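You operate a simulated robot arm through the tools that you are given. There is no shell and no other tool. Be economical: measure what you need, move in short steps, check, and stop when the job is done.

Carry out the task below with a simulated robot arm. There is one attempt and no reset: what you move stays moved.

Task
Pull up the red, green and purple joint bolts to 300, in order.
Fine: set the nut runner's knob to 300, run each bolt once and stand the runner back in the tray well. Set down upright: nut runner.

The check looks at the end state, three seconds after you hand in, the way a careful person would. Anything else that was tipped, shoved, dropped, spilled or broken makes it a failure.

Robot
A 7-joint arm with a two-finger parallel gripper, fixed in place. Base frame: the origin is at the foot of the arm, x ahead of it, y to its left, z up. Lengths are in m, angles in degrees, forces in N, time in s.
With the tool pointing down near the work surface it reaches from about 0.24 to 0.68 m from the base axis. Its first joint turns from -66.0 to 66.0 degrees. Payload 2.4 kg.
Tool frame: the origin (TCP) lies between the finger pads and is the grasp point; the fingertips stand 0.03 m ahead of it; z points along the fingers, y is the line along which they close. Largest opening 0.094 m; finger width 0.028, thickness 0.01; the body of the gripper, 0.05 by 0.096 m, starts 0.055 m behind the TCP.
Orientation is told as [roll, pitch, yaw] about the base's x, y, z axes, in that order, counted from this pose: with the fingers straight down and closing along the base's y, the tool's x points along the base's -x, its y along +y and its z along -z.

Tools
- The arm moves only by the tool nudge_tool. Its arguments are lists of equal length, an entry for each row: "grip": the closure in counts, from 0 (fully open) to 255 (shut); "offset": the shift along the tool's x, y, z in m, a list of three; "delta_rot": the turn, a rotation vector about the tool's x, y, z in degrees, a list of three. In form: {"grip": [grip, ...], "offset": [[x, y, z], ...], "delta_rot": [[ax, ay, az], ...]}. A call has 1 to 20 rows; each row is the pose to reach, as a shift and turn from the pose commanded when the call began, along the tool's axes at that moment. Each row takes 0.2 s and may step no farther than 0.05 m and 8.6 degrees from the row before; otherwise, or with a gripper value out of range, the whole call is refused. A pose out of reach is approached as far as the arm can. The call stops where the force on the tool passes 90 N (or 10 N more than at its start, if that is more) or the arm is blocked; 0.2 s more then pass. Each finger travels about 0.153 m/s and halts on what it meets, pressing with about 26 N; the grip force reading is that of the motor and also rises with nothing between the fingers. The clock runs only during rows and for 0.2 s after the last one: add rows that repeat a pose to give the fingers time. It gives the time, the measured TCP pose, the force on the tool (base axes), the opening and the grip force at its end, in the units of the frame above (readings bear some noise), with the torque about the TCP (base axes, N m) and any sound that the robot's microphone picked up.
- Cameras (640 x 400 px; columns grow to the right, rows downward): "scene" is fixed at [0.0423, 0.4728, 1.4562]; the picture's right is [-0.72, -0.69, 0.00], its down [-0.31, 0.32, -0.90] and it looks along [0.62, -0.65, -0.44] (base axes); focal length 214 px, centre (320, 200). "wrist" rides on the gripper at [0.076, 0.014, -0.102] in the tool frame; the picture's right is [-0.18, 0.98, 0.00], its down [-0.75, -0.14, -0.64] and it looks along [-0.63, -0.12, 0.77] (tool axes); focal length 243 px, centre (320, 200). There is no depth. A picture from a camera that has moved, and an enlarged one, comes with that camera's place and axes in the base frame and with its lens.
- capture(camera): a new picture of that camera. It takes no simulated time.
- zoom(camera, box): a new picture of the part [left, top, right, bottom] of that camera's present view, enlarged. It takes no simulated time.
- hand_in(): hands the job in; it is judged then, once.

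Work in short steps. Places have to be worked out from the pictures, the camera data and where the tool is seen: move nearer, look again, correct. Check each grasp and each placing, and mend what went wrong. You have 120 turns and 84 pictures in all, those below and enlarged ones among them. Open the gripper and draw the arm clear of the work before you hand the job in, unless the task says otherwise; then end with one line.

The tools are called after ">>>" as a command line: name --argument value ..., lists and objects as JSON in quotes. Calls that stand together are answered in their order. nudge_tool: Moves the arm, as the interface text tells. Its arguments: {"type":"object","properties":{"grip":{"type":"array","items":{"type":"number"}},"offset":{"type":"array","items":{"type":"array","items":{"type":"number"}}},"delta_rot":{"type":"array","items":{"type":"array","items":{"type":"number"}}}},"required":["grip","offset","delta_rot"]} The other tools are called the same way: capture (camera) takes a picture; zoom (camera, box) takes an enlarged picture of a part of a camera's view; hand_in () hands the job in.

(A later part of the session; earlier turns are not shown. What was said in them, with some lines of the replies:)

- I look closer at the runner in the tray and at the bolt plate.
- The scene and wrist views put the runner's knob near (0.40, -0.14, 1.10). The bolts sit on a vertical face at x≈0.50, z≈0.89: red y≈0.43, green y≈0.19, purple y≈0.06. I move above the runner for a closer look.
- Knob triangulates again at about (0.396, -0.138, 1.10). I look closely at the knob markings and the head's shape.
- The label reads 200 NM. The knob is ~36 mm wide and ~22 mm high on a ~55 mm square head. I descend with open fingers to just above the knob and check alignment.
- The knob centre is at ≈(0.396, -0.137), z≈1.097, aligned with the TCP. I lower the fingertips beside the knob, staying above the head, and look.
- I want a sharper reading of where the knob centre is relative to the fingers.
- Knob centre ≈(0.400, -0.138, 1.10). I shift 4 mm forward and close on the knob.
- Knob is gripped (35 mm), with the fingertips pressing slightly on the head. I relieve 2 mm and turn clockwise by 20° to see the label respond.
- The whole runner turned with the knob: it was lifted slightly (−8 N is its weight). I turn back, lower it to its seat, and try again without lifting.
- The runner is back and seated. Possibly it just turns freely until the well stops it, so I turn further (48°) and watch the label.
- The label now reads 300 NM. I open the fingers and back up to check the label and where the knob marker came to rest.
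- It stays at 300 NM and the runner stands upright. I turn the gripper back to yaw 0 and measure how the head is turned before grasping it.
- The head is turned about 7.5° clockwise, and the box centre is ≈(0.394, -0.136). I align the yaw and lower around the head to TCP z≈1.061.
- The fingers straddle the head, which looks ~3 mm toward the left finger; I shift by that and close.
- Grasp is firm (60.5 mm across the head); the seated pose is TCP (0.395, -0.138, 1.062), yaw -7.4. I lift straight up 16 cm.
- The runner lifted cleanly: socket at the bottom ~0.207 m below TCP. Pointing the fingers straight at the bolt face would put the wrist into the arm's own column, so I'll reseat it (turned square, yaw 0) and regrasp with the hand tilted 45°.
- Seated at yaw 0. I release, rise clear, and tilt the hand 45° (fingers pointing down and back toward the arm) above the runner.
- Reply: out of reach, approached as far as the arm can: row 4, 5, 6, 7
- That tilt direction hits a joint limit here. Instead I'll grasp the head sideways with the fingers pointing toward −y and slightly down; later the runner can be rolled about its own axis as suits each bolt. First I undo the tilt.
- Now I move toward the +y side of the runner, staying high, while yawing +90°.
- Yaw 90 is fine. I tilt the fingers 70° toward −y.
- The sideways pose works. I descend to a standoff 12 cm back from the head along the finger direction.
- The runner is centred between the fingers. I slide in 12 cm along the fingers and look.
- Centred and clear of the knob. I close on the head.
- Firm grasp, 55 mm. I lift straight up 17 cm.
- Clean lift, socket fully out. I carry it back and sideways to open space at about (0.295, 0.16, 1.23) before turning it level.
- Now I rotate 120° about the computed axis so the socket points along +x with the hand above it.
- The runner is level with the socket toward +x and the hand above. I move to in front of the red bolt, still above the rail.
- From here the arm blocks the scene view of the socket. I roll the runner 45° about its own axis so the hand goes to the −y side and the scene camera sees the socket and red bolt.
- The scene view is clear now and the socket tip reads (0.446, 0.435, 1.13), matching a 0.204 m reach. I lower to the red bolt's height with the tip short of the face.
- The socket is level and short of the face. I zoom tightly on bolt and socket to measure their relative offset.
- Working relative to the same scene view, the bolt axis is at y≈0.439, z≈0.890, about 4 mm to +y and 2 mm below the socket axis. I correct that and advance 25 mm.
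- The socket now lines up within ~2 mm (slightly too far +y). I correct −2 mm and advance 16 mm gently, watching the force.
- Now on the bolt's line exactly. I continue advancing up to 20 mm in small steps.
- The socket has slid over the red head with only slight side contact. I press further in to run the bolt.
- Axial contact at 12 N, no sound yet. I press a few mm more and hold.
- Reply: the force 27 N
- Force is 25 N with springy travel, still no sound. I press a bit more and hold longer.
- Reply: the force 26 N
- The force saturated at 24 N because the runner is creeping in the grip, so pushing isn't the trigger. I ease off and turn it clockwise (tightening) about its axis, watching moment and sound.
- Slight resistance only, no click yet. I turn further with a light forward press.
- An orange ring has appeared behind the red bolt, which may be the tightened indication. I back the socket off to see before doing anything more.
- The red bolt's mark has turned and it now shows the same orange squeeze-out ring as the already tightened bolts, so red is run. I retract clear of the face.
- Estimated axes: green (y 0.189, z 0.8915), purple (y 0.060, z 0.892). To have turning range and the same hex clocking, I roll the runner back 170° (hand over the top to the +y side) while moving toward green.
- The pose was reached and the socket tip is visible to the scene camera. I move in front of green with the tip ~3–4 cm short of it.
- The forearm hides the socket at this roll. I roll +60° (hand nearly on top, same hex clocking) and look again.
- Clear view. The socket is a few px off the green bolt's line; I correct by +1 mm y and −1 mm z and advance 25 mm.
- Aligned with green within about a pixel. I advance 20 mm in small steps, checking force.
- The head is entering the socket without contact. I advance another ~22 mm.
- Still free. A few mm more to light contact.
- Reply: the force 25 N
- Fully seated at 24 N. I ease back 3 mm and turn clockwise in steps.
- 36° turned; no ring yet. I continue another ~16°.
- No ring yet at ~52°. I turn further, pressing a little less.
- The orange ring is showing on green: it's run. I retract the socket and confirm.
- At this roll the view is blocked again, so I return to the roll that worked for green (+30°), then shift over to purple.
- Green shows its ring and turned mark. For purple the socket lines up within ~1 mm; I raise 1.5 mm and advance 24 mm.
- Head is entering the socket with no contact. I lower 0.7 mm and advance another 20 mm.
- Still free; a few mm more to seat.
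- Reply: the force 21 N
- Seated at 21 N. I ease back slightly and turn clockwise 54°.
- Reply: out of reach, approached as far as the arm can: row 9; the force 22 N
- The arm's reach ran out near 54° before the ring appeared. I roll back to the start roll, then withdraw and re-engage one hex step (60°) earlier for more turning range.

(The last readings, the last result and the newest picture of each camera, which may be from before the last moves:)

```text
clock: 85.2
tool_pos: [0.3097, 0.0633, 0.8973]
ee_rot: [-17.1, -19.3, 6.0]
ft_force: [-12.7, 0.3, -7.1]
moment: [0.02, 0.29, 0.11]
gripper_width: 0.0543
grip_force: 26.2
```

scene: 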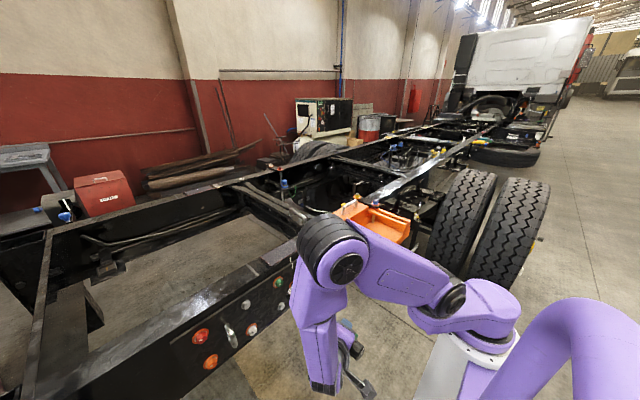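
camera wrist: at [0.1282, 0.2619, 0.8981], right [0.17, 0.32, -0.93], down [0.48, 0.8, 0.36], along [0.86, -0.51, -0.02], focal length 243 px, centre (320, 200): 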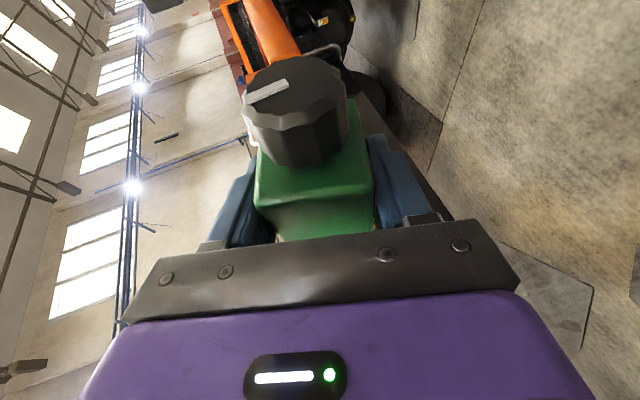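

Orientation is back on nominal. I withdraw 5 cm and roll back another 58°.

>>> nudge_tool --grip '[255, 255, 255, 255, 255]' --offset '[[0.0118, 0, -0.0043], [0.0235, 0, -0.0086], [0.0353, 0, -0.0128], [0.047, 0, -0.0171], [0.047, 0, -0.0171]]' --delta_rot '[[0, 0, 0], [0, 0, 0], [0, 0, 0], [0, 0, 0], [0, 0, 0]]'

>>> zoom --camera "scene" --box '[280, 240, 330, 290]'

```text
clock: 86.4
tool_pos: [0.2595, 0.0626, 0.8965]
ee_rot: [-17.0, -19.2, 6.0]
ft_force: [-0.2, -0.4, -8.2]
moment: [0.01, 0.48, -0.01]
gripper_width: 0.0545
grip_force: 26.0
```

```text
8.00 times, centred on (305, 265) of scene
camera zoom: at [0.0424, 0.4729, 1.4562], right [-0.72, -0.69, 0.0], down [-0.31, 0.32, -0.9], along [0.62, -0.65, -0.44], focal length 1716 px, centre (440, -320)
```

zoom: 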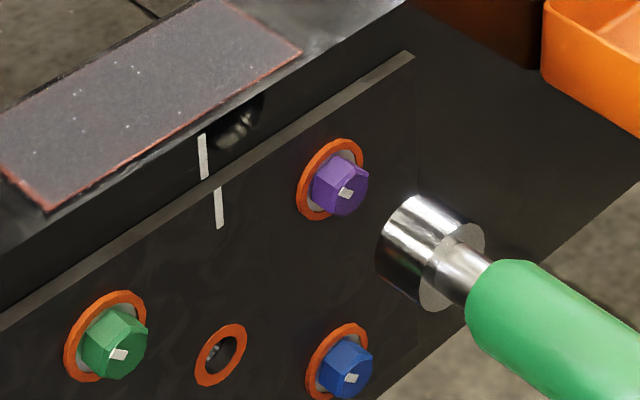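

Purple now shows the ring with its mark turned — it was run during that press, so it must not be run again. All three are done; I retract, raise and roll upright-side for the trip back.

>>> nudge_tool --grip '[255, 255, 255, 255, 255, 255, 255, 255, 255, 255, 255]' --offset '[[0.0188, 0, -0.0068], [0.0039, -0.0002, -0.0477], [-0.011, -0.0004, -0.0886], [-0.0259, -0.0006, -0.1295], [-0.0407, -0.0009, -0.1704], [-0.0556, -0.0011, -0.2113], [-0.0705, -0.0013, -0.2522], [-0.0973, -0.0011, -0.2722], [-0.124, -0.001, -0.2922], [-0.1508, -0.0008, -0.3122], [-0.1508, -0.0008, -0.3122]]' --delta_rot '[[0, 0, 0], [0, 0, 0], [0, 0, 0], [0, 0, 0], [0, 0, 0], [0, 0, 0], [0, 0, 0], [-5.3, 0, 1.93], [-10.6, 0, 3.87], [-16, 0, 5.8], [-16, 0, 5.8]]'

```text
clock: 88.8
tool_pos: [0.295, 0.1558, 1.2284]
ee_rot: [1.1, -19.9, 0.0]
ft_force: [0.2, 0.0, -8.2]
moment: [0.0, 0.45, -0.02]
gripper_width: 0.0543
grip_force: 25.6
```

Good. I reverse the 120° rotation to bring the runner upright.

>>> nudge_tool --grip '[255, 255, 255, 255, 255, 255, 255, 255, 255, 255, 255, 255, 255, 255, 255, 255]' --offset '[[0, 0, 0], [0, 0, 0], [0, 0, 0], [0, 0, 0], [0, 0, 0], [0, 0, 0], [0, 0, 0], [0, 0, 0], [0, 0, 0], [0, 0, 0], [0, 0, 0], [0, 0, 0], [0, 0, 0], [0, 0, 0], [0, 0, 0], [0, 0, 0]]' --delta_rot '[[2.76, 4.62, -5.92], [5.52, 9.24, -11.84], [8.28, 13.86, -17.76], [11.04, 18.48, -23.68], [13.8, 23.1, -29.6], [16.56, 27.72, -35.52], [19.32, 32.34, -41.44], [22.08, 36.96, -47.36], [24.84, 41.58, -53.28], [27.6, 46.2, -59.2], [30.36, 50.82, -65.12], [33.12, 55.44, -71.04], [35.88, 60.06, -76.96], [38.64, 64.68, -82.88], [41.4, 69.3, -88.8], [41.4, 69.3, -88.8]]'

>>> capture --camera "scene"

```text
clock: 92.2
tool_pos: [0.1973, 0.1536, 1.1572]
ee_rot: [-35.5, 56.7, 51.8]
ft_force: [0.2, -0.2, -9.0]
moment: [0.08, 0.16, 0.03]
gripper_width: 0.0545
grip_force: 25.7
out of reach, approached as far as the arm can: row 1, 2, 3, 4, 5, 6, 7, 8, 9, 10, 11, 12, 13, 14, 15, 16
```

```text
11 pictures are left
```

scene: 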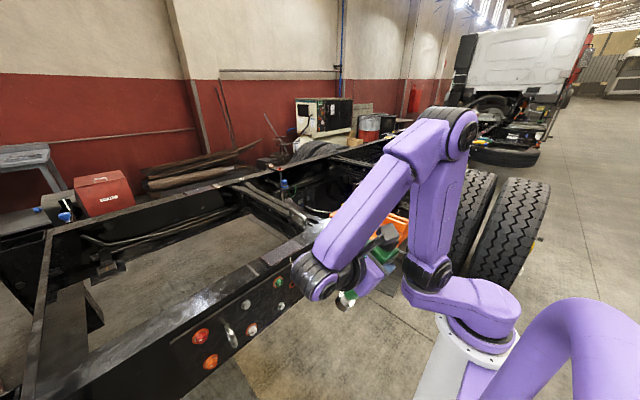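

The arm hit a joint limit mid-turn and came up 20° short of upright, close to its base. I first move outward to more open space, then finish the remaining rotation.

>>> nudge_tool --grip '[255, 255, 255, 255, 255]' --offset '[[0.0124, -0.0317, 0.0049], [0.0247, -0.0634, 0.0097], [0.0371, -0.095, 0.0146], [0.0494, -0.1267, 0.0194], [0.0494, -0.1267, 0.0194]]' --delta_rot '[[0, 0, 0], [0, 0, 0], [0, 0, 0], [0, 0, 0], [0, 0, 0]]'

```text
clock: 93.4
tool_pos: [0.2099, 0.1064, 1.1792]
ee_rot: [-37.0, 56.3, 50.6]
ft_force: [-0.7, 1.1, -8.9]
moment: [0.03, 0.15, 0.01]
gripper_width: 0.0545
grip_force: 25.5
out of reach, approached as far as the arm can: row 1, 2, 3, 4, 5
```

This posture is pinned at a joint limit. I try a different route: swing the socket forward about the base y-axis with the hand sideways (a posture that was free before), then come upright from there.

>>> nudge_tool --grip '[255, 255, 255, 255, 255, 255, 255, 255, 255, 255]' --offset '[[0, 0, 0], [0, 0, 0], [0, 0, 0], [0, 0, 0], [0, 0, 0], [0, 0, 0], [0, 0, 0], [0, 0, 0], [0, 0, 0], [0, 0, 0]]' --delta_rot '[[3.32, -0.93, 6.93], [6.64, -1.86, 13.86], [9.96, -2.79, 20.79], [13.28, -3.72, 27.72], [16.6, -4.65, 34.65], [19.92, -5.58, 41.58], [23.24, -6.51, 48.51], [26.56, -7.44, 55.44], [29.9, -8.4, 62.4], [29.9, -8.4, 62.4]]'

```text
clock: 95.6
tool_pos: [0.2134, 0.1062, 1.1788]
ee_rot: [-82.9, -1.8, 25.4]
ft_force: [-2.0, 10.9, -9.5]
moment: [0.11, 0.34, -0.71]
gripper_width: 0.0543
grip_force: 26.4
```

There's an 11 N side force: the runner's knob end is likely touching the arm itself. I move straight away from it (+y, +x).

>>> nudge_tool --grip '[255, 255, 255, 255, 255]' --offset '[[-0.0242, 0.0034, -0.0215], [-0.0483, 0.0069, -0.043], [-0.0725, 0.0103, -0.0644], [-0.0966, 0.0137, -0.0859], [-0.0966, 0.0137, -0.0859]]' --delta_rot '[[0, 0, 0], [0, 0, 0], [0, 0, 0], [0, 0, 0], [0, 0, 0]]'

>>> capture --camera "scene"

>>> capture --camera "wrist"

```text
clock: 96.8
tool_pos: [0.2632, 0.2242, 1.1788]
ee_rot: [-82.9, -1.7, 25.3]
ft_force: [0.8, 0.1, -9.5]
moment: [0.16, 0.41, 0.02]
gripper_width: 0.0543
grip_force: 26.2
```

```text
10 pictures are left
```

scene: 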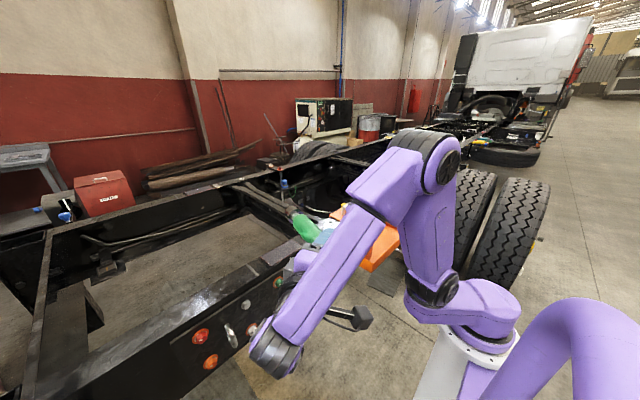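

```text
9 pictures are left
camera wrist: at [0.1496, 0.2873, 1.174], right [0.14, 0.2, -0.97], down [0.41, 0.88, 0.24], along [0.9, -0.43, 0.04], focal length 243 px, centre (320, 200)
```

wrist: 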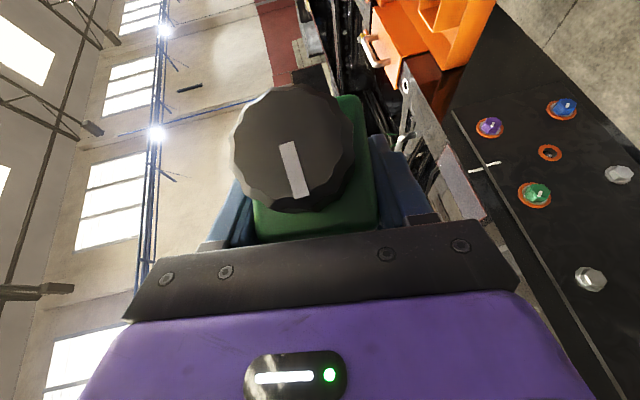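

The knob's marker has visibly turned and the runner pivoted in the grip from that contact with the arm. I zoom in to judge how the runner sits now.

>>> zoom --camera "scene" --box '[270, 190, 370, 270]'

```text
5.00 times, centred on (320, 230) of scene
camera zoom: at [0.0424, 0.4729, 1.4562], right [-0.72, -0.69, 0.0], down [-0.31, 0.32, -0.9], along [0.62, -0.65, -0.44], focal length 1072 px, centre (320, 50)
```

zoom: 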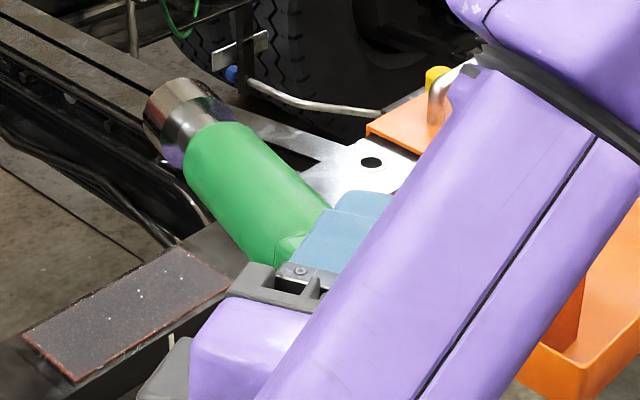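

The runner's axis is now 45° from the fingers (was 70°), still firmly held with its axis through the grip. I recompute and turn it upright from here, which needs a gentler wrist pose.

>>> nudge_tool --grip '[255, 255, 255, 255, 255, 255, 255, 255, 255, 255, 255, 255]' --offset '[[0, 0, 0], [0, 0, 0], [0, 0, 0], [0, 0, 0], [0, 0, 0], [0, 0, 0], [0, 0, 0], [0, 0, 0], [0, 0, 0], [0, 0, 0], [0, 0, 0], [0, 0, 0]]' --delta_rot '[[-4.21, -0.88, -6.92], [-8.42, -1.76, -13.84], [-12.63, -2.65, -20.75], [-16.84, -3.53, -27.67], [-21.05, -4.41, -34.59], [-25.25, -5.29, -41.51], [-29.46, -6.17, -48.43], [-33.67, -7.05, -55.35], [-37.88, -7.94, -62.26], [-42.09, -8.82, -69.18], [-46.3, -9.7, -76.1], [-46.3, -9.7, -76.1]]'

```text
clock: 99.4
tool_pos: [0.2028, 0.236, 1.1751]
ee_rot: [-28.0, 43.2, 65.9]
ft_force: [0.3, -0.3, -8.1]
moment: [0.02, 0.15, 0.0]
gripper_width: 0.0543
grip_force: 26.3
out of reach, approached as far as the arm can: row 8, 9, 10, 11, 12
```

Still pinned about 20° short, but the turn direction of the last wrist joint is the obstacle. I'll go the other way: first hand straight down at yaw 0 in open space, then yaw to −90° and tilt so the runner hangs upright.

>>> nudge_tool --grip '[255, 255, 255, 255, 255, 255, 255, 255, 255, 255, 255, 255]' --offset '[[0.0072, -0.0111, 0.003], [0.0145, -0.0223, 0.006], [0.0217, -0.0334, 0.0091], [0.0289, -0.0445, 0.0121], [0.0362, -0.0556, 0.0151], [0.0434, -0.0668, 0.0181], [0.0507, -0.0779, 0.0211], [0.0579, -0.089, 0.0241], [0.0651, -0.1001, 0.0272], [0.0724, -0.1113, 0.0302], [0.0796, -0.1224, 0.0332], [0.0796, -0.1224, 0.0332]]' --delta_rot '[[-4.44, -2.05, 6.54], [-8.87, -4.09, 13.07], [-13.31, -6.14, 19.61], [-17.75, -8.18, 26.15], [-22.18, -10.23, 32.68], [-26.62, -12.27, 39.22], [-31.05, -14.32, 45.75], [-35.49, -16.36, 52.29], [-39.93, -18.41, 58.83], [-44.36, -20.45, 65.36], [-48.8, -22.5, 71.9], [-48.8, -22.5, 71.9]]'

```text
clock: 102.0
tool_pos: [0.2864, 0.1108, 1.2488]
ee_rot: [-16.3, -0.2, 4.9]
ft_force: [0.3, 0.0, -9.1]
moment: [0.09, 0.34, 0.03]
gripper_width: 0.0545
grip_force: 25.8
out of reach, approached as far as the arm can: row 8, 9, 10, 11, 12
```

Nearly hand-down, limited in roll by 16°. I shift out over toward the tray side, high up, while taking out the roll.

>>> nudge_tool --grip '[255, 255, 255, 255, 255, 255]' --offset '[[-0.0148, -0.0336, 0], [-0.0296, -0.067, -0.001], [-0.0444, -0.1, -0.002], [-0.0592, -0.134, -0.003], [-0.074, -0.168, -0.003], [-0.074, -0.168, -0.003]]' --delta_rot '[[-3.3, 0, 1], [-6.5, 0, 2], [-9.8, 0, 3], [-13, 0, 4], [-16.3, 0, 4.9], [-16.3, 0, 4.9]]'

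>>> capture --camera "scene"

```text
clock: 103.4
tool_pos: [0.365, -0.0305, 1.3277]
ee_rot: [-15.1, -2.6, 0.8]
ft_force: [0.3, -0.3, -8.7]
moment: [0.05, 0.35, 0.01]
gripper_width: 0.0543
grip_force: 25.5
out of reach, approached as far as the arm can: row 1, 2, 3, 4, 5, 6
```

```text
7 pictures are left
```

scene: 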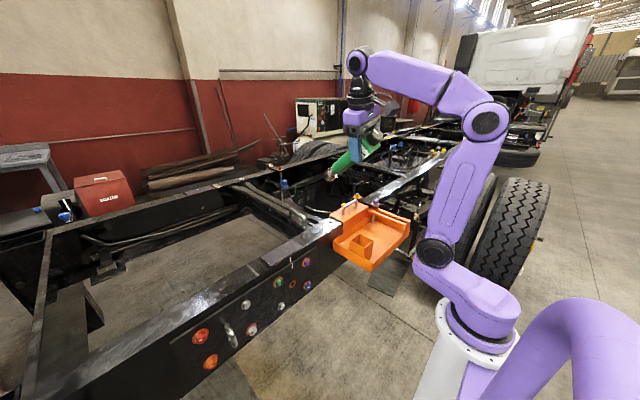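

The arm now looks like its original comfortable posture. I yaw by −90° about the finger axis (last joint).

>>> nudge_tool --grip '[255, 255, 255, 255, 255, 255, 255, 255, 255, 255, 255, 255]' --offset '[[0, 0, 0], [0, 0, 0], [0, 0, 0], [0, 0, 0], [0, 0, 0], [0, 0, 0], [0, 0, 0], [0, 0, 0], [0, 0, 0], [0, 0, 0], [0, 0, 0], [0, 0, 0]]' --delta_rot '[[0, 0, 8.2], [0, 0, 16.4], [0, 0, 24.6], [0, 0, 32.8], [0, 0, 41], [0, 0, 49.2], [0, 0, 57.4], [0, 0, 65.6], [0, 0, 73.8], [0, 0, 82], [0, 0, 90], [0, 0, 90]]'

```text
clock: 106.0
tool_pos: [0.3643, -0.0312, 1.327]
ee_rot: [2.8, -15.1, -89.9]
ft_force: [0.1, 1.1, -8.4]
moment: [0.36, -0.01, 0.01]
gripper_width: 0.0546
grip_force: 26.1
```

Yaw went freely. Now I tilt about the closing axis so the runner hangs vertical (fingers toward +y).

>>> nudge_tool --grip '[255, 255, 255, 255, 255, 255, 255, 255]' --offset '[[0, 0, 0], [0, 0, 0], [0, 0, 0], [0, 0, 0], [0, 0, 0], [0, 0, 0], [0, 0, 0], [0, 0, 0]]' --delta_rot '[[0, 8.4, 0], [0, 16.8, 0], [0, 25.2, 0], [0, 33.6, 0], [0, 42, 0], [0, 50.4, 0], [0, 58, 0], [0, 58, 0]]'

```text
clock: 107.8
tool_pos: [0.3643, -0.0311, 1.3286]
ee_rot: [2.7, -15.1, -89.9]
ft_force: [0.0, -0.3, -9.4]
moment: [0.37, 0.02, -0.03]
gripper_width: 0.0546
grip_force: 26.1
out of reach, approached as far as the arm can: row 1, 2, 3, 4, 5, 6, 7, 8
```

Blocked in that direction, so the fingers must lean toward −y. I rotate back about the finger axis toward yaw +90 instead.

>>> nudge_tool --grip '[255, 255, 255, 255, 255, 255, 255, 255, 255, 255, 255, 255, 255, 255, 255, 255, 255, 255, 255, 255]' --offset '[[0, 0, 0], [0, 0, 0], [0, 0, 0], [0, 0, 0], [0, 0, 0], [0, 0, 0], [0, 0, 0], [0, 0, 0], [0, 0, 0], [0, 0, 0], [0, 0, 0], [0, 0, 0], [0, 0, 0], [0, 0, 0], [0, 0, 0], [0, 0, 0], [0, 0, 0], [0, 0, 0], [0, 0, 0], [0, 0, 0]]' --delta_rot '[[0, 0, -8.5], [0, 0, -17], [0, 0, -25.5], [0, 0, -34], [0, 0, -42.5], [0, 0, -51], [0, 0, -59.5], [0, 0, -68], [0, 0, -76.5], [0, 0, -85], [0, 0, -93.5], [0, 0, -102], [0, 0, -110.5], [0, 0, -119], [0, 0, -127.5], [0, 0, -136], [0, 0, -144.5], [0, 0, -153], [0, 0, -161.5], [0, 0, -170]]'

```text
clock: 112.0
tool_pos: [0.1871, 0.0153, 1.2551]
ee_rot: [-17.7, 10.7, 69.3]
ft_force: [0.1, -0.8, -8.2]
moment: [-0.18, 0.2, 0.0]
gripper_width: 0.0543
grip_force: 25.8
out of reach, approached as far as the arm can: row 13, 14, 15, 16, 17, 18, 19, 20
```

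The last joint's upper stop is in the way, but the same pose is reachable going the long way round the other direction. I go back out and start turning clockwise.

>>> nudge_tool --grip '[255, 255, 255, 255, 255, 255, 255, 255, 255, 255, 255, 255, 255, 255, 255, 255, 255, 255, 255, 255]' --offset '[[0, 0, 0], [0, 0, 0], [0, 0, 0], [0, 0, 0], [0, 0, 0], [0, 0, 0], [0, 0, 0], [0, 0, 0], [-0.001, -0.033, -0.003], [-0.002, -0.065, -0.006], [-0.003, -0.098, -0.01], [-0.004, -0.131, -0.013], [-0.005, -0.163, -0.016], [-0.006, -0.196, -0.019], [-0.006, -0.196, -0.019], [-0.006, -0.196, -0.019], [-0.006, -0.196, -0.019], [-0.006, -0.196, -0.019], [-0.006, -0.196, -0.019], [-0.006, -0.196, -0.019]]' --delta_rot '[[0, 0, 8.5], [0, 0, 17], [0, 0, 25.5], [0, 0, 34], [0, 0, 42.5], [0, 0, 51], [0, 0, 59.5], [0, 0, 68], [0, 0, 76.5], [0, 0, 85], [0, 0, 93.5], [0, 0, 102], [0, 0, 110.5], [0, 0, 119], [0, 0, 127.5], [0, 0, 136], [0, 0, 144.5], [0, 0, 153], [0, 0, 161.5], [0, 0, 170]]'

```text
clock: 116.2
tool_pos: [0.3617, -0.0304, 1.3426]
ee_rot: [15.6, -13.5, -101.1]
ft_force: [-0.4, 0.7, -8.5]
moment: [0.38, 0.02, 0.01]
gripper_width: 0.0543
grip_force: 26.1
```

Free so far (yaw −101). I continue clockwise another 170°.

>>> nudge_tool --grip '[255, 255, 255, 255, 255, 255, 255, 255, 255, 255, 255, 255, 255, 255, 255, 255, 255, 255, 255, 255]' --offset '[[0, 0, 0], [0, 0, 0], [0, 0, 0], [0, 0, 0], [0, 0, 0], [0, 0, 0], [0, 0, 0], [0, 0, 0], [0, 0, 0], [0, 0, 0], [0, 0, 0], [0, 0, 0], [0, 0, 0], [0, 0, 0], [0, 0, 0], [0, 0, 0], [0, 0, 0], [0, 0, 0], [0, 0, 0], [0, 0, 0]]' --delta_rot '[[0, 0, 8.5], [0, 0, 17], [0, 0, 25.5], [0, 0, 34], [0, 0, 42.5], [0, 0, 51], [0, 0, 59.5], [0, 0, 68], [0, 0, 76.5], [0, 0, 85], [0, 0, 93.5], [0, 0, 102], [0, 0, 110.5], [0, 0, 119], [0, 0, 127.5], [0, 0, 136], [0, 0, 144.5], [0, 0, 153], [0, 0, 161.5], [0, 0, 170]]'

```text
clock: 120.4
tool_pos: [0.3611, -0.0315, 1.3423]
ee_rot: [-13.1, 15.9, 88.9]
ft_force: [0.0, 0.6, -8.8]
moment: [-0.24, 0.09, -0.07]
gripper_width: 0.0543
grip_force: 25.9
```

Yaw +90 reached freely this way. I finish with a 32° turn so the runner should hang vertical, then look.

>>> nudge_tool --grip '[255, 255, 255, 255, 255]' --offset '[[0, 0, 0], [0, 0, 0], [0, 0, 0], [0, 0, 0], [0, 0, 0]]' --delta_rot '[[-3.05, 7.3, -1.1], [-6.1, 14.6, -2.2], [-9.15, 21.9, -3.3], [-12.2, 29.2, -4.4], [-12.2, 29.2, -4.4]]'

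>>> zoom --camera "scene" --box '[290, 100, 410, 270]'

```text
clock: 121.6
tool_pos: [0.3611, -0.0307, 1.3419]
ee_rot: [0.0, 45.5, 90.3]
ft_force: [0.4, 0.3, -8.5]
moment: [0.04, 0.0, 0.04]
gripper_width: 0.0547
grip_force: 25.7
```

```text
2.35 times, centred on (350, 185) of scene
camera zoom: at [0.0424, 0.4728, 1.4562], right [-0.72, -0.69, 0.0], down [-0.31, 0.32, -0.9], along [0.62, -0.65, -0.45], focal length 505 px, centre (249, 235)
```

zoom: 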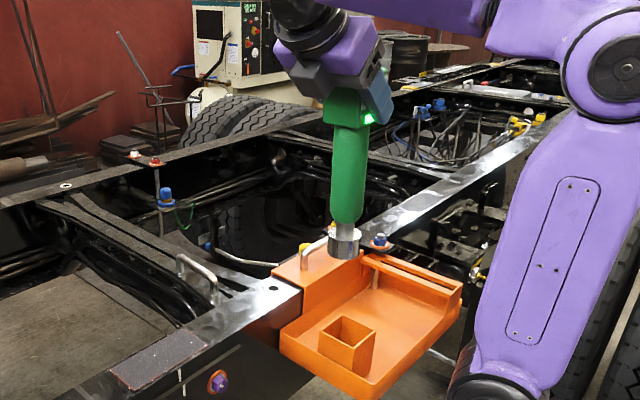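

It hangs upright within ~4° (tip slightly toward −y, consistent with the moment reading). I take that out and move over the well, still high.

>>> nudge_tool --grip '[255, 255, 255, 255, 255]' --offset '[[-0.0012, -0.0085, 0.038], [-0.0024, -0.017, 0.076], [-0.0036, -0.0255, 0.114], [-0.0048, -0.034, 0.152], [-0.0048, -0.034, 0.152]]' --delta_rot '[[0, -1, 0], [0, -2, 0], [0, -3, 0], [0, -4, 0], [0, -4, 0]]'

>>> zoom --camera "scene" --box '[320, 150, 410, 270]'

```text
clock: 122.8
tool_pos: [0.3952, -0.1359, 1.2315]
ee_rot: [0.0, 41.4, 90.2]
ft_force: [0.3, -0.1, -8.9]
moment: [-0.01, -0.01, 0.01]
gripper_width: 0.0543
grip_force: 26.0
```

```text
3.33 times, centred on (365, 210) of scene
camera zoom: at [0.0424, 0.4728, 1.4563], right [-0.72, -0.69, 0.0], down [-0.31, 0.32, -0.9], along [0.62, -0.65, -0.45], focal length 715 px, centre (170, 167)
```

zoom: 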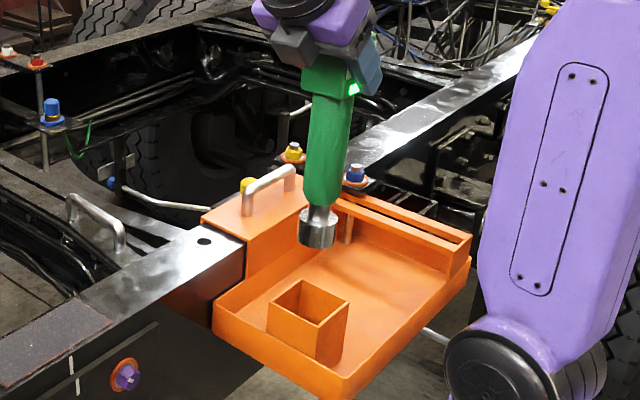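

The runner hangs vertical and its tip projects onto the well centre, with ample clearance. I lower 15 cm.

>>> nudge_tool --grip '[255, 255, 255, 255, 255]' --offset '[[-0.0246, 0, 0.0283], [-0.0492, 0, 0.0566], [-0.0738, 0, 0.0849], [-0.0984, 0, 0.1132], [-0.0984, 0, 0.1132]]' --delta_rot '[[0, 0, 0], [0, 0, 0], [0, 0, 0], [0, 0, 0], [0, 0, 0]]'

>>> zoom --camera "scene" --box '[330, 170, 400, 270]'

```text
clock: 124.0
tool_pos: [0.3952, -0.1373, 1.0808]
ee_rot: [-0.1, 41.4, 90.3]
ft_force: [0.0, 0.2, -8.7]
moment: [0.01, 0.05, -0.06]
gripper_width: 0.0543
grip_force: 26.5
```

```text
4.00 times, centred on (365, 220) of scene
camera zoom: at [0.0424, 0.4728, 1.4563], right [-0.72, -0.69, 0.0], down [-0.31, 0.32, -0.9], along [0.62, -0.65, -0.45], focal length 858 px, centre (140, 120)
```

zoom: 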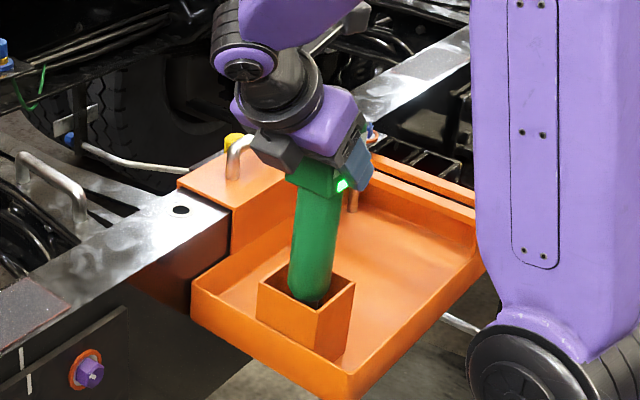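

It's inside the well, centred. I lower slowly until contact.

>>> nudge_tool --grip '[255, 255, 255, 255, 255]' --offset '[[-0.0053, 0, 0.006], [-0.0106, 0, 0.012], [-0.0132, 0, 0.015], [-0.0152, 0, 0.0173], [-0.0152, 0, 0.0173]]' --delta_rot '[[0, 0, 0], [0, 0, 0], [0, 0, 0], [0, 0, 0], [0, 0, 0]]'

>>> nudge_tool --grip '[255, 255, 255, 255]' --offset '[[-0.0013, 0, 0.0015], [-0.0026, 0, 0.003], [-0.0033, 0, 0.0038], [-0.0033, 0, 0.0038]]' --delta_rot '[[0, 0, 0], [0, 0, 0], [0, 0, 0], [0, 0, 0]]'

```text
clock: 125.2
tool_pos: [0.3956, -0.137, 1.0586]
ee_rot: [0.0, 41.4, 90.3]
ft_force: [0.1, 0.1, -8.6]
moment: [0.03, -0.01, 0.03]
gripper_width: 0.0544
grip_force: 26.0
```

```text
clock: 126.2
tool_pos: [0.395, -0.1376, 1.0536]
ee_rot: [0.0, 41.4, 90.3]
ft_force: [-0.7, 0.8, -9.1]
moment: [-0.01, 0.01, 0.03]
gripper_width: 0.0543
grip_force: 25.9
```

Not yet touching; continuing in small steps.

>>> nudge_tool --grip '[255, 255, 255, 255]' --offset '[[-0.0013, 0, 0.0015], [-0.0026, 0, 0.003], [-0.0033, 0, 0.0038], [-0.0033, 0, 0.0038]]' --delta_rot '[[0, 0, 0], [0, 0, 0], [0, 0, 0], [0, 0, 0]]'

```text
clock: 127.2
tool_pos: [0.3963, -0.1383, 1.0505]
ee_rot: [-0.2, 41.7, 90.1]
ft_force: [-5.1, 3.7, 25.0]
moment: [0.08, 0.44, -0.03]
gripper_width: 0.0537
grip_force: 25.8
```

Firm contact: seated on the well floor. I ease the pressure and open the fingers, then read the label.

>>> nudge_tool --grip '[255, 255, 200, 130, 60, 0, 0]' --offset '[[0.001, 0, -0.0011], [0.0013, 0, -0.0015], [0.0013, 0, -0.0015], [0.0013, 0, -0.0015], [0.0013, 0, -0.0015], [0.0013, 0, -0.0015], [0.0013, 0, -0.0015]]' --delta_rot '[[0, 0, 0], [0, 0, 0], [0, 0, 0], [0, 0, 0], [0, 0, 0], [0, 0, 0], [0, 0, 0]]'

>>> nudge_tool --grip '[0, 0, 0, 0, 0, 0, 0]' --offset '[[0, 0, -0.04], [0, 0, -0.08], [0, 0, -0.12], [0.02, 0, -0.15], [0.05, 0, -0.18], [0.08, 0, -0.2], [0.08, 0, -0.2]]' --delta_rot '[[0, 0, 0], [0, 0, 0], [0, 0, 0], [0, 0, 0], [0, 0, 0], [0, 0, 0], [0, 0, 0]]'

>>> zoom --camera "scene" --box '[335, 190, 395, 260]'

```text
clock: 128.8
tool_pos: [0.3963, -0.1369, 1.0518]
ee_rot: [-0.1, 41.6, 90.3]
ft_force: [-0.4, -0.1, -0.4]
moment: [-0.06, 0.0, 0.0]
gripper_width: 0.0938
grip_force: 0.0
```

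```text
clock: 130.4
tool_pos: [0.3964, -0.0639, 1.2547]
ee_rot: [0.1, 41.6, 90.3]
ft_force: [0.0, 0.7, 0.8]
moment: [-0.01, -0.01, -0.03]
gripper_width: 0.0942
grip_force: 0.1
```

```text
5.71 times, centred on (365, 225) of scene
camera zoom: at [0.0423, 0.4728, 1.4562], right [-0.72, -0.69, 0.0], down [-0.31, 0.32, -0.9], along [0.62, -0.65, -0.44], focal length 1226 px, centre (63, 57)
```

zoom: 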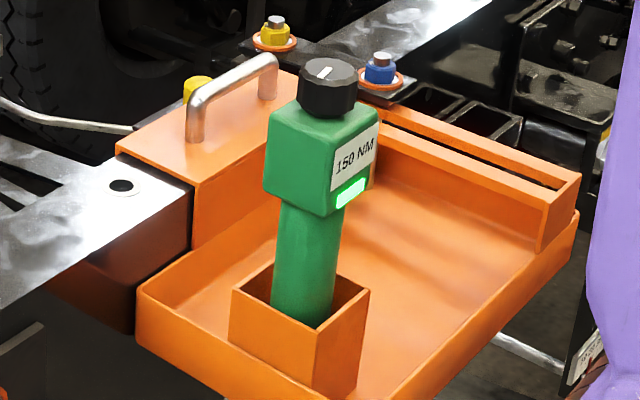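

The runner stands upright in the well, but the label reads 150 NM: the bump turned the knob after the bolts were done. I'll reset it to 300, so I bring the hand toward straight-down.

>>> nudge_tool --grip '[0, 0, 0, 0, 0, 0, 0]' --offset '[[0, 0, 0], [0, 0, 0], [0, 0, 0], [0, 0, 0], [0, 0, 0], [0, 0, 0], [0, 0, 0]]' --delta_rot '[[0, -7, 0], [0, -14, 0], [0, -21, 0], [0, -28, 0], [0, -35, 0], [0, -41.6, 0], [0, -41.6, 0]]'

```text
clock: 132.0
tool_pos: [0.3953, -0.0643, 1.2532]
ee_rot: [0.0, 17.1, 90.3]
ft_force: [0.1, -0.7, -0.6]
moment: [-0.02, 0.01, 0.0]
gripper_width: 0.0939
grip_force: 0.1
out of reach, approached as far as the arm can: row 4, 5, 6, 7
```

The wrist can't come closer than 17° from vertical in this posture, so I'll grip the knob with the hand leaning 22° and turn about the knob's vertical axis. First to a hover above it.

>>> nudge_tool --grip '[0, 0, 0, 0]' --offset '[[0.012, -0.001, 0.032], [0.024, -0.002, 0.064], [0.0359, -0.0027, 0.096], [0.0359, -0.0027, 0.096]]' --delta_rot '[[0, 2, 0], [0, 4, 0], [0, 5, 0], [0, 5, 0]]'

```text
clock: 133.0
tool_pos: [0.3968, -0.1268, 1.1734]
ee_rot: [0.0, 22.0, 90.2]
ft_force: [-0.5, 0.2, 0.8]
moment: [0.01, 0.01, -0.01]
gripper_width: 0.0941
grip_force: 0.0
```

I lower 5 cm so the fingertips straddle the knob, then close; the measured opening will tell if I have it (35 mm expected).

>>> nudge_tool --grip '[0, 0, 0, 120, 200, 200, 200]' --offset '[[-0.0095, -0.001, 0.0236], [-0.0191, -0.001, 0.0473], [-0.0191, -0.001, 0.0473], [-0.0191, -0.001, 0.0473], [-0.0191, -0.001, 0.0473], [-0.0191, -0.001, 0.0473], [-0.0191, -0.001, 0.0473]]' --delta_rot '[[0, 0, 0], [0, 0, 0], [0, 0, 0], [0, 0, 0], [0, 0, 0], [0, 0, 0], [0, 0, 0]]'

```text
clock: 134.6
tool_pos: [0.3986, -0.1273, 1.1216]
ee_rot: [0.0, 22.0, 90.3]
ft_force: [0.0, -0.7, -0.1]
moment: [-0.19, -0.05, 0.0]
gripper_width: 0.0347
grip_force: 26.1
```

Knob gripped (34.7 mm). I turn it clockwise 38° about its own axis as a first stroke.

>>> nudge_tool --grip '[200, 200, 200, 200, 200, 200]' --offset '[[-0.0002, -0.0015, 0.0007], [0.0001, -0.0029, 0.0009], [0.0005, -0.0044, 0.001], [0.0012, -0.0057, 0.0013], [0.0018, -0.0066, 0.0016], [0.0018, -0.0066, 0.0016]]' --delta_rot '[[-3, 0, 7.42], [-6, 0, 14.83], [-9, 0, 22.25], [-12, 0, 29.66], [-14.25, 0, 35.2], [-14.25, 0, 35.2]]'

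```text
clock: 136.0
tool_pos: [0.4051, -0.1291, 1.1193]
ee_rot: [-0.1, 22.0, 52.2]
ft_force: [-4.0, 4.8, 22.8]
moment: [0.36, 0.63, -0.04]
gripper_width: 0.0348
grip_force: 25.9
```

Turned 38°, pressing lightly. I open, swing back, and regrip for the second stroke.

>>> nudge_tool --grip '[80, 80, 80, 80, 80, 80, 80, 150, 200, 200, 200]' --offset '[[0.0008, 0, -0.0019], [0.0008, 0, -0.0019], [0.0008, 0.0014, -0.0018], [0.0012, 0.0029, -0.0016], [0.0018, 0.0044, -0.0014], [0.0024, 0.0056, -0.0012], [0.0028, 0.0066, -0.0011], [0.0028, 0.0066, -0.0011], [0.0028, 0.0066, -0.0011], [0.0028, 0.0066, -0.0011], [0.0028, 0.0066, -0.0011]]' --delta_rot '[[0, 0, 0], [0, 0, 0], [3, 0, -7.42], [6, 0, -14.83], [9, 0, -22.25], [12, 0, -29.66], [14.25, 0, -35.2], [14.25, 0, -35.2], [14.25, 0, -35.2], [14.25, 0, -35.2], [14.25, 0, -35.2]]'

>>> zoom --camera "scene" --box '[345, 190, 390, 240]'

```text
clock: 138.4
tool_pos: [0.3991, -0.1275, 1.1219]
ee_rot: [0.0, 22.0, 90.3]
ft_force: [-0.7, 0.2, 0.2]
moment: [-0.14, 0.29, 0.04]
gripper_width: 0.0351
grip_force: 26.2
```

```text
8.00 times, centred on (368, 215) of scene
camera zoom: at [0.0423, 0.4728, 1.4563], right [-0.72, -0.69, 0.0], down [-0.31, 0.32, -0.9], along [0.62, -0.65, -0.44], focal length 1716 px, centre (-60, 80)
```

zoom: 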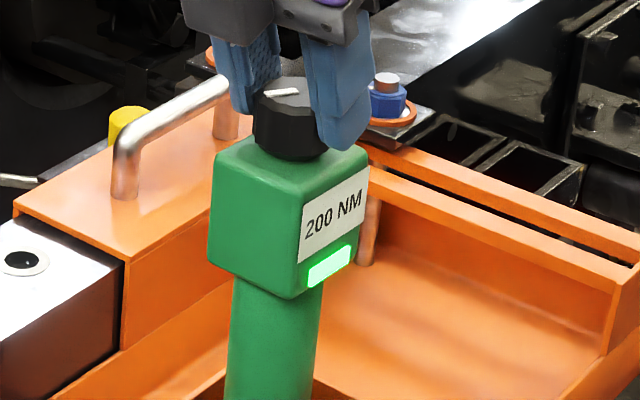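

It reads 200 NM with the marker at the angle I first saw for 200; 300 is about 43° further clockwise. I turn 44°.

>>> nudge_tool --grip '[200, 200, 200, 200, 200, 200, 200]' --offset '[[0.0001, -0.0015, 0], [0.0004, -0.0029, 0.0002], [0.0008, -0.0044, 0.0003], [0.0015, -0.0057, 0.0006], [0.0023, -0.0069, 0.0009], [0.0028, -0.0074, 0.0011], [0.0028, -0.0074, 0.0011]]' --delta_rot '[[-3, 0, 7.42], [-6, 0, 14.83], [-9, 0, 22.25], [-12, 0, 29.66], [-15, 0, 37.1], [-16.5, 0, 40.8], [-16.5, 0, 40.8]]'

```text
clock: 140.0
tool_pos: [0.4076, -0.13, 1.1221]
ee_rot: [0.0, 21.9, 46.2]
ft_force: [0.1, 1.5, 0.0]
moment: [0.23, -0.05, 0.02]
gripper_width: 0.0352
grip_force: 26.4
```

Turned. I open, back the hand off along its fingers and check the label.

>>> nudge_tool --grip '[100, 0, 0, 0, 0, 0]' --offset '[[0, 0, 0], [0, 0, 0], [0, 0, -0.03], [0, 0, -0.07], [0, 0, -0.11], [0, 0, -0.11]]' --delta_rot '[[0, 0, 0], [0, 0, 0], [0, 0, 0], [0, 0, 0], [0, 0, 0], [0, 0, 0]]'

>>> zoom --camera "scene" --box '[335, 190, 395, 260]'

```text
clock: 141.4
tool_pos: [0.4351, -0.0997, 1.2247]
ee_rot: [0.1, 22.0, 46.4]
ft_force: [0.3, 0.3, 0.0]
moment: [0.04, -0.01, 0.02]
gripper_width: 0.0939
grip_force: 0.0
```

```text
5.71 times, centred on (365, 225) of scene
camera zoom: at [0.0423, 0.4728, 1.4562], right [-0.72, -0.69, 0.0], down [-0.31, 0.32, -0.9], along [0.62, -0.65, -0.44], focal length 1226 px, centre (63, 57)
```

zoom: 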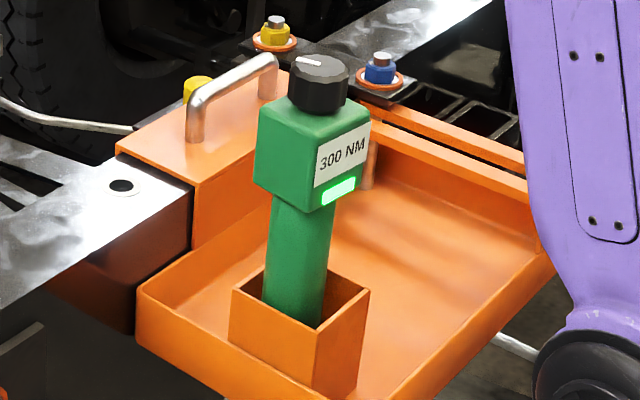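

The label reads 300 NM and the runner stands upright in the well. I draw the arm clear upward.

>>> nudge_tool --grip '[0, 0, 0, 0]' --offset '[[0.0135, 0, -0.0334], [0.027, 0, -0.0667], [0.0375, 0, -0.0927], [0.0375, 0, -0.0927]]' --delta_rot '[[0, 0, 0], [0, 0, 0], [0, 0, 0], [0, 0, 0]]'

>>> capture --camera "scene"

```text
clock: 142.4
tool_pos: [0.4272, -0.1032, 1.3045]
ee_rot: [0.0, 22.0, 46.3]
ft_force: [1.0, -0.9, 0.1]
moment: [0.03, -0.01, 0.01]
gripper_width: 0.0939
grip_force: 0.0
out of reach, approached as far as the arm can: row 3, 4
```

```text
0 pictures are left
```

scene: 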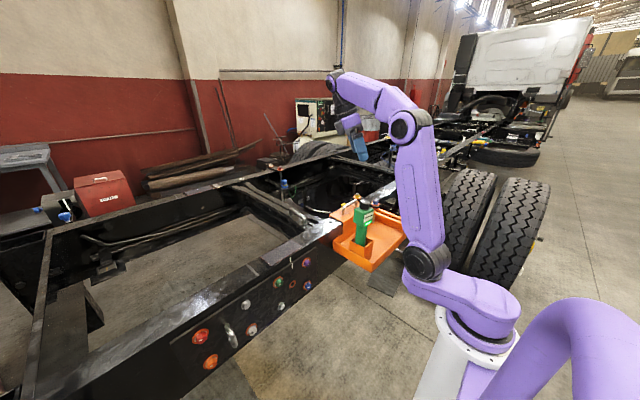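

The arm is clear of the work. The runner is upright in the well and set to 300, and the red, green and purple bolts all show tightened rings. I hand in.

>>> hand_in

```text
The job is handed in.
```

I ran the red, green and purple bolts once each, in that order, at 300; all three show the orange tightened ring, though the microphone picked up no click. On the way back the runner brushed the arm and its knob slipped to 150, so I set it back to 300. It now stands upright in the tray well, with the gripper open and the arm clear.
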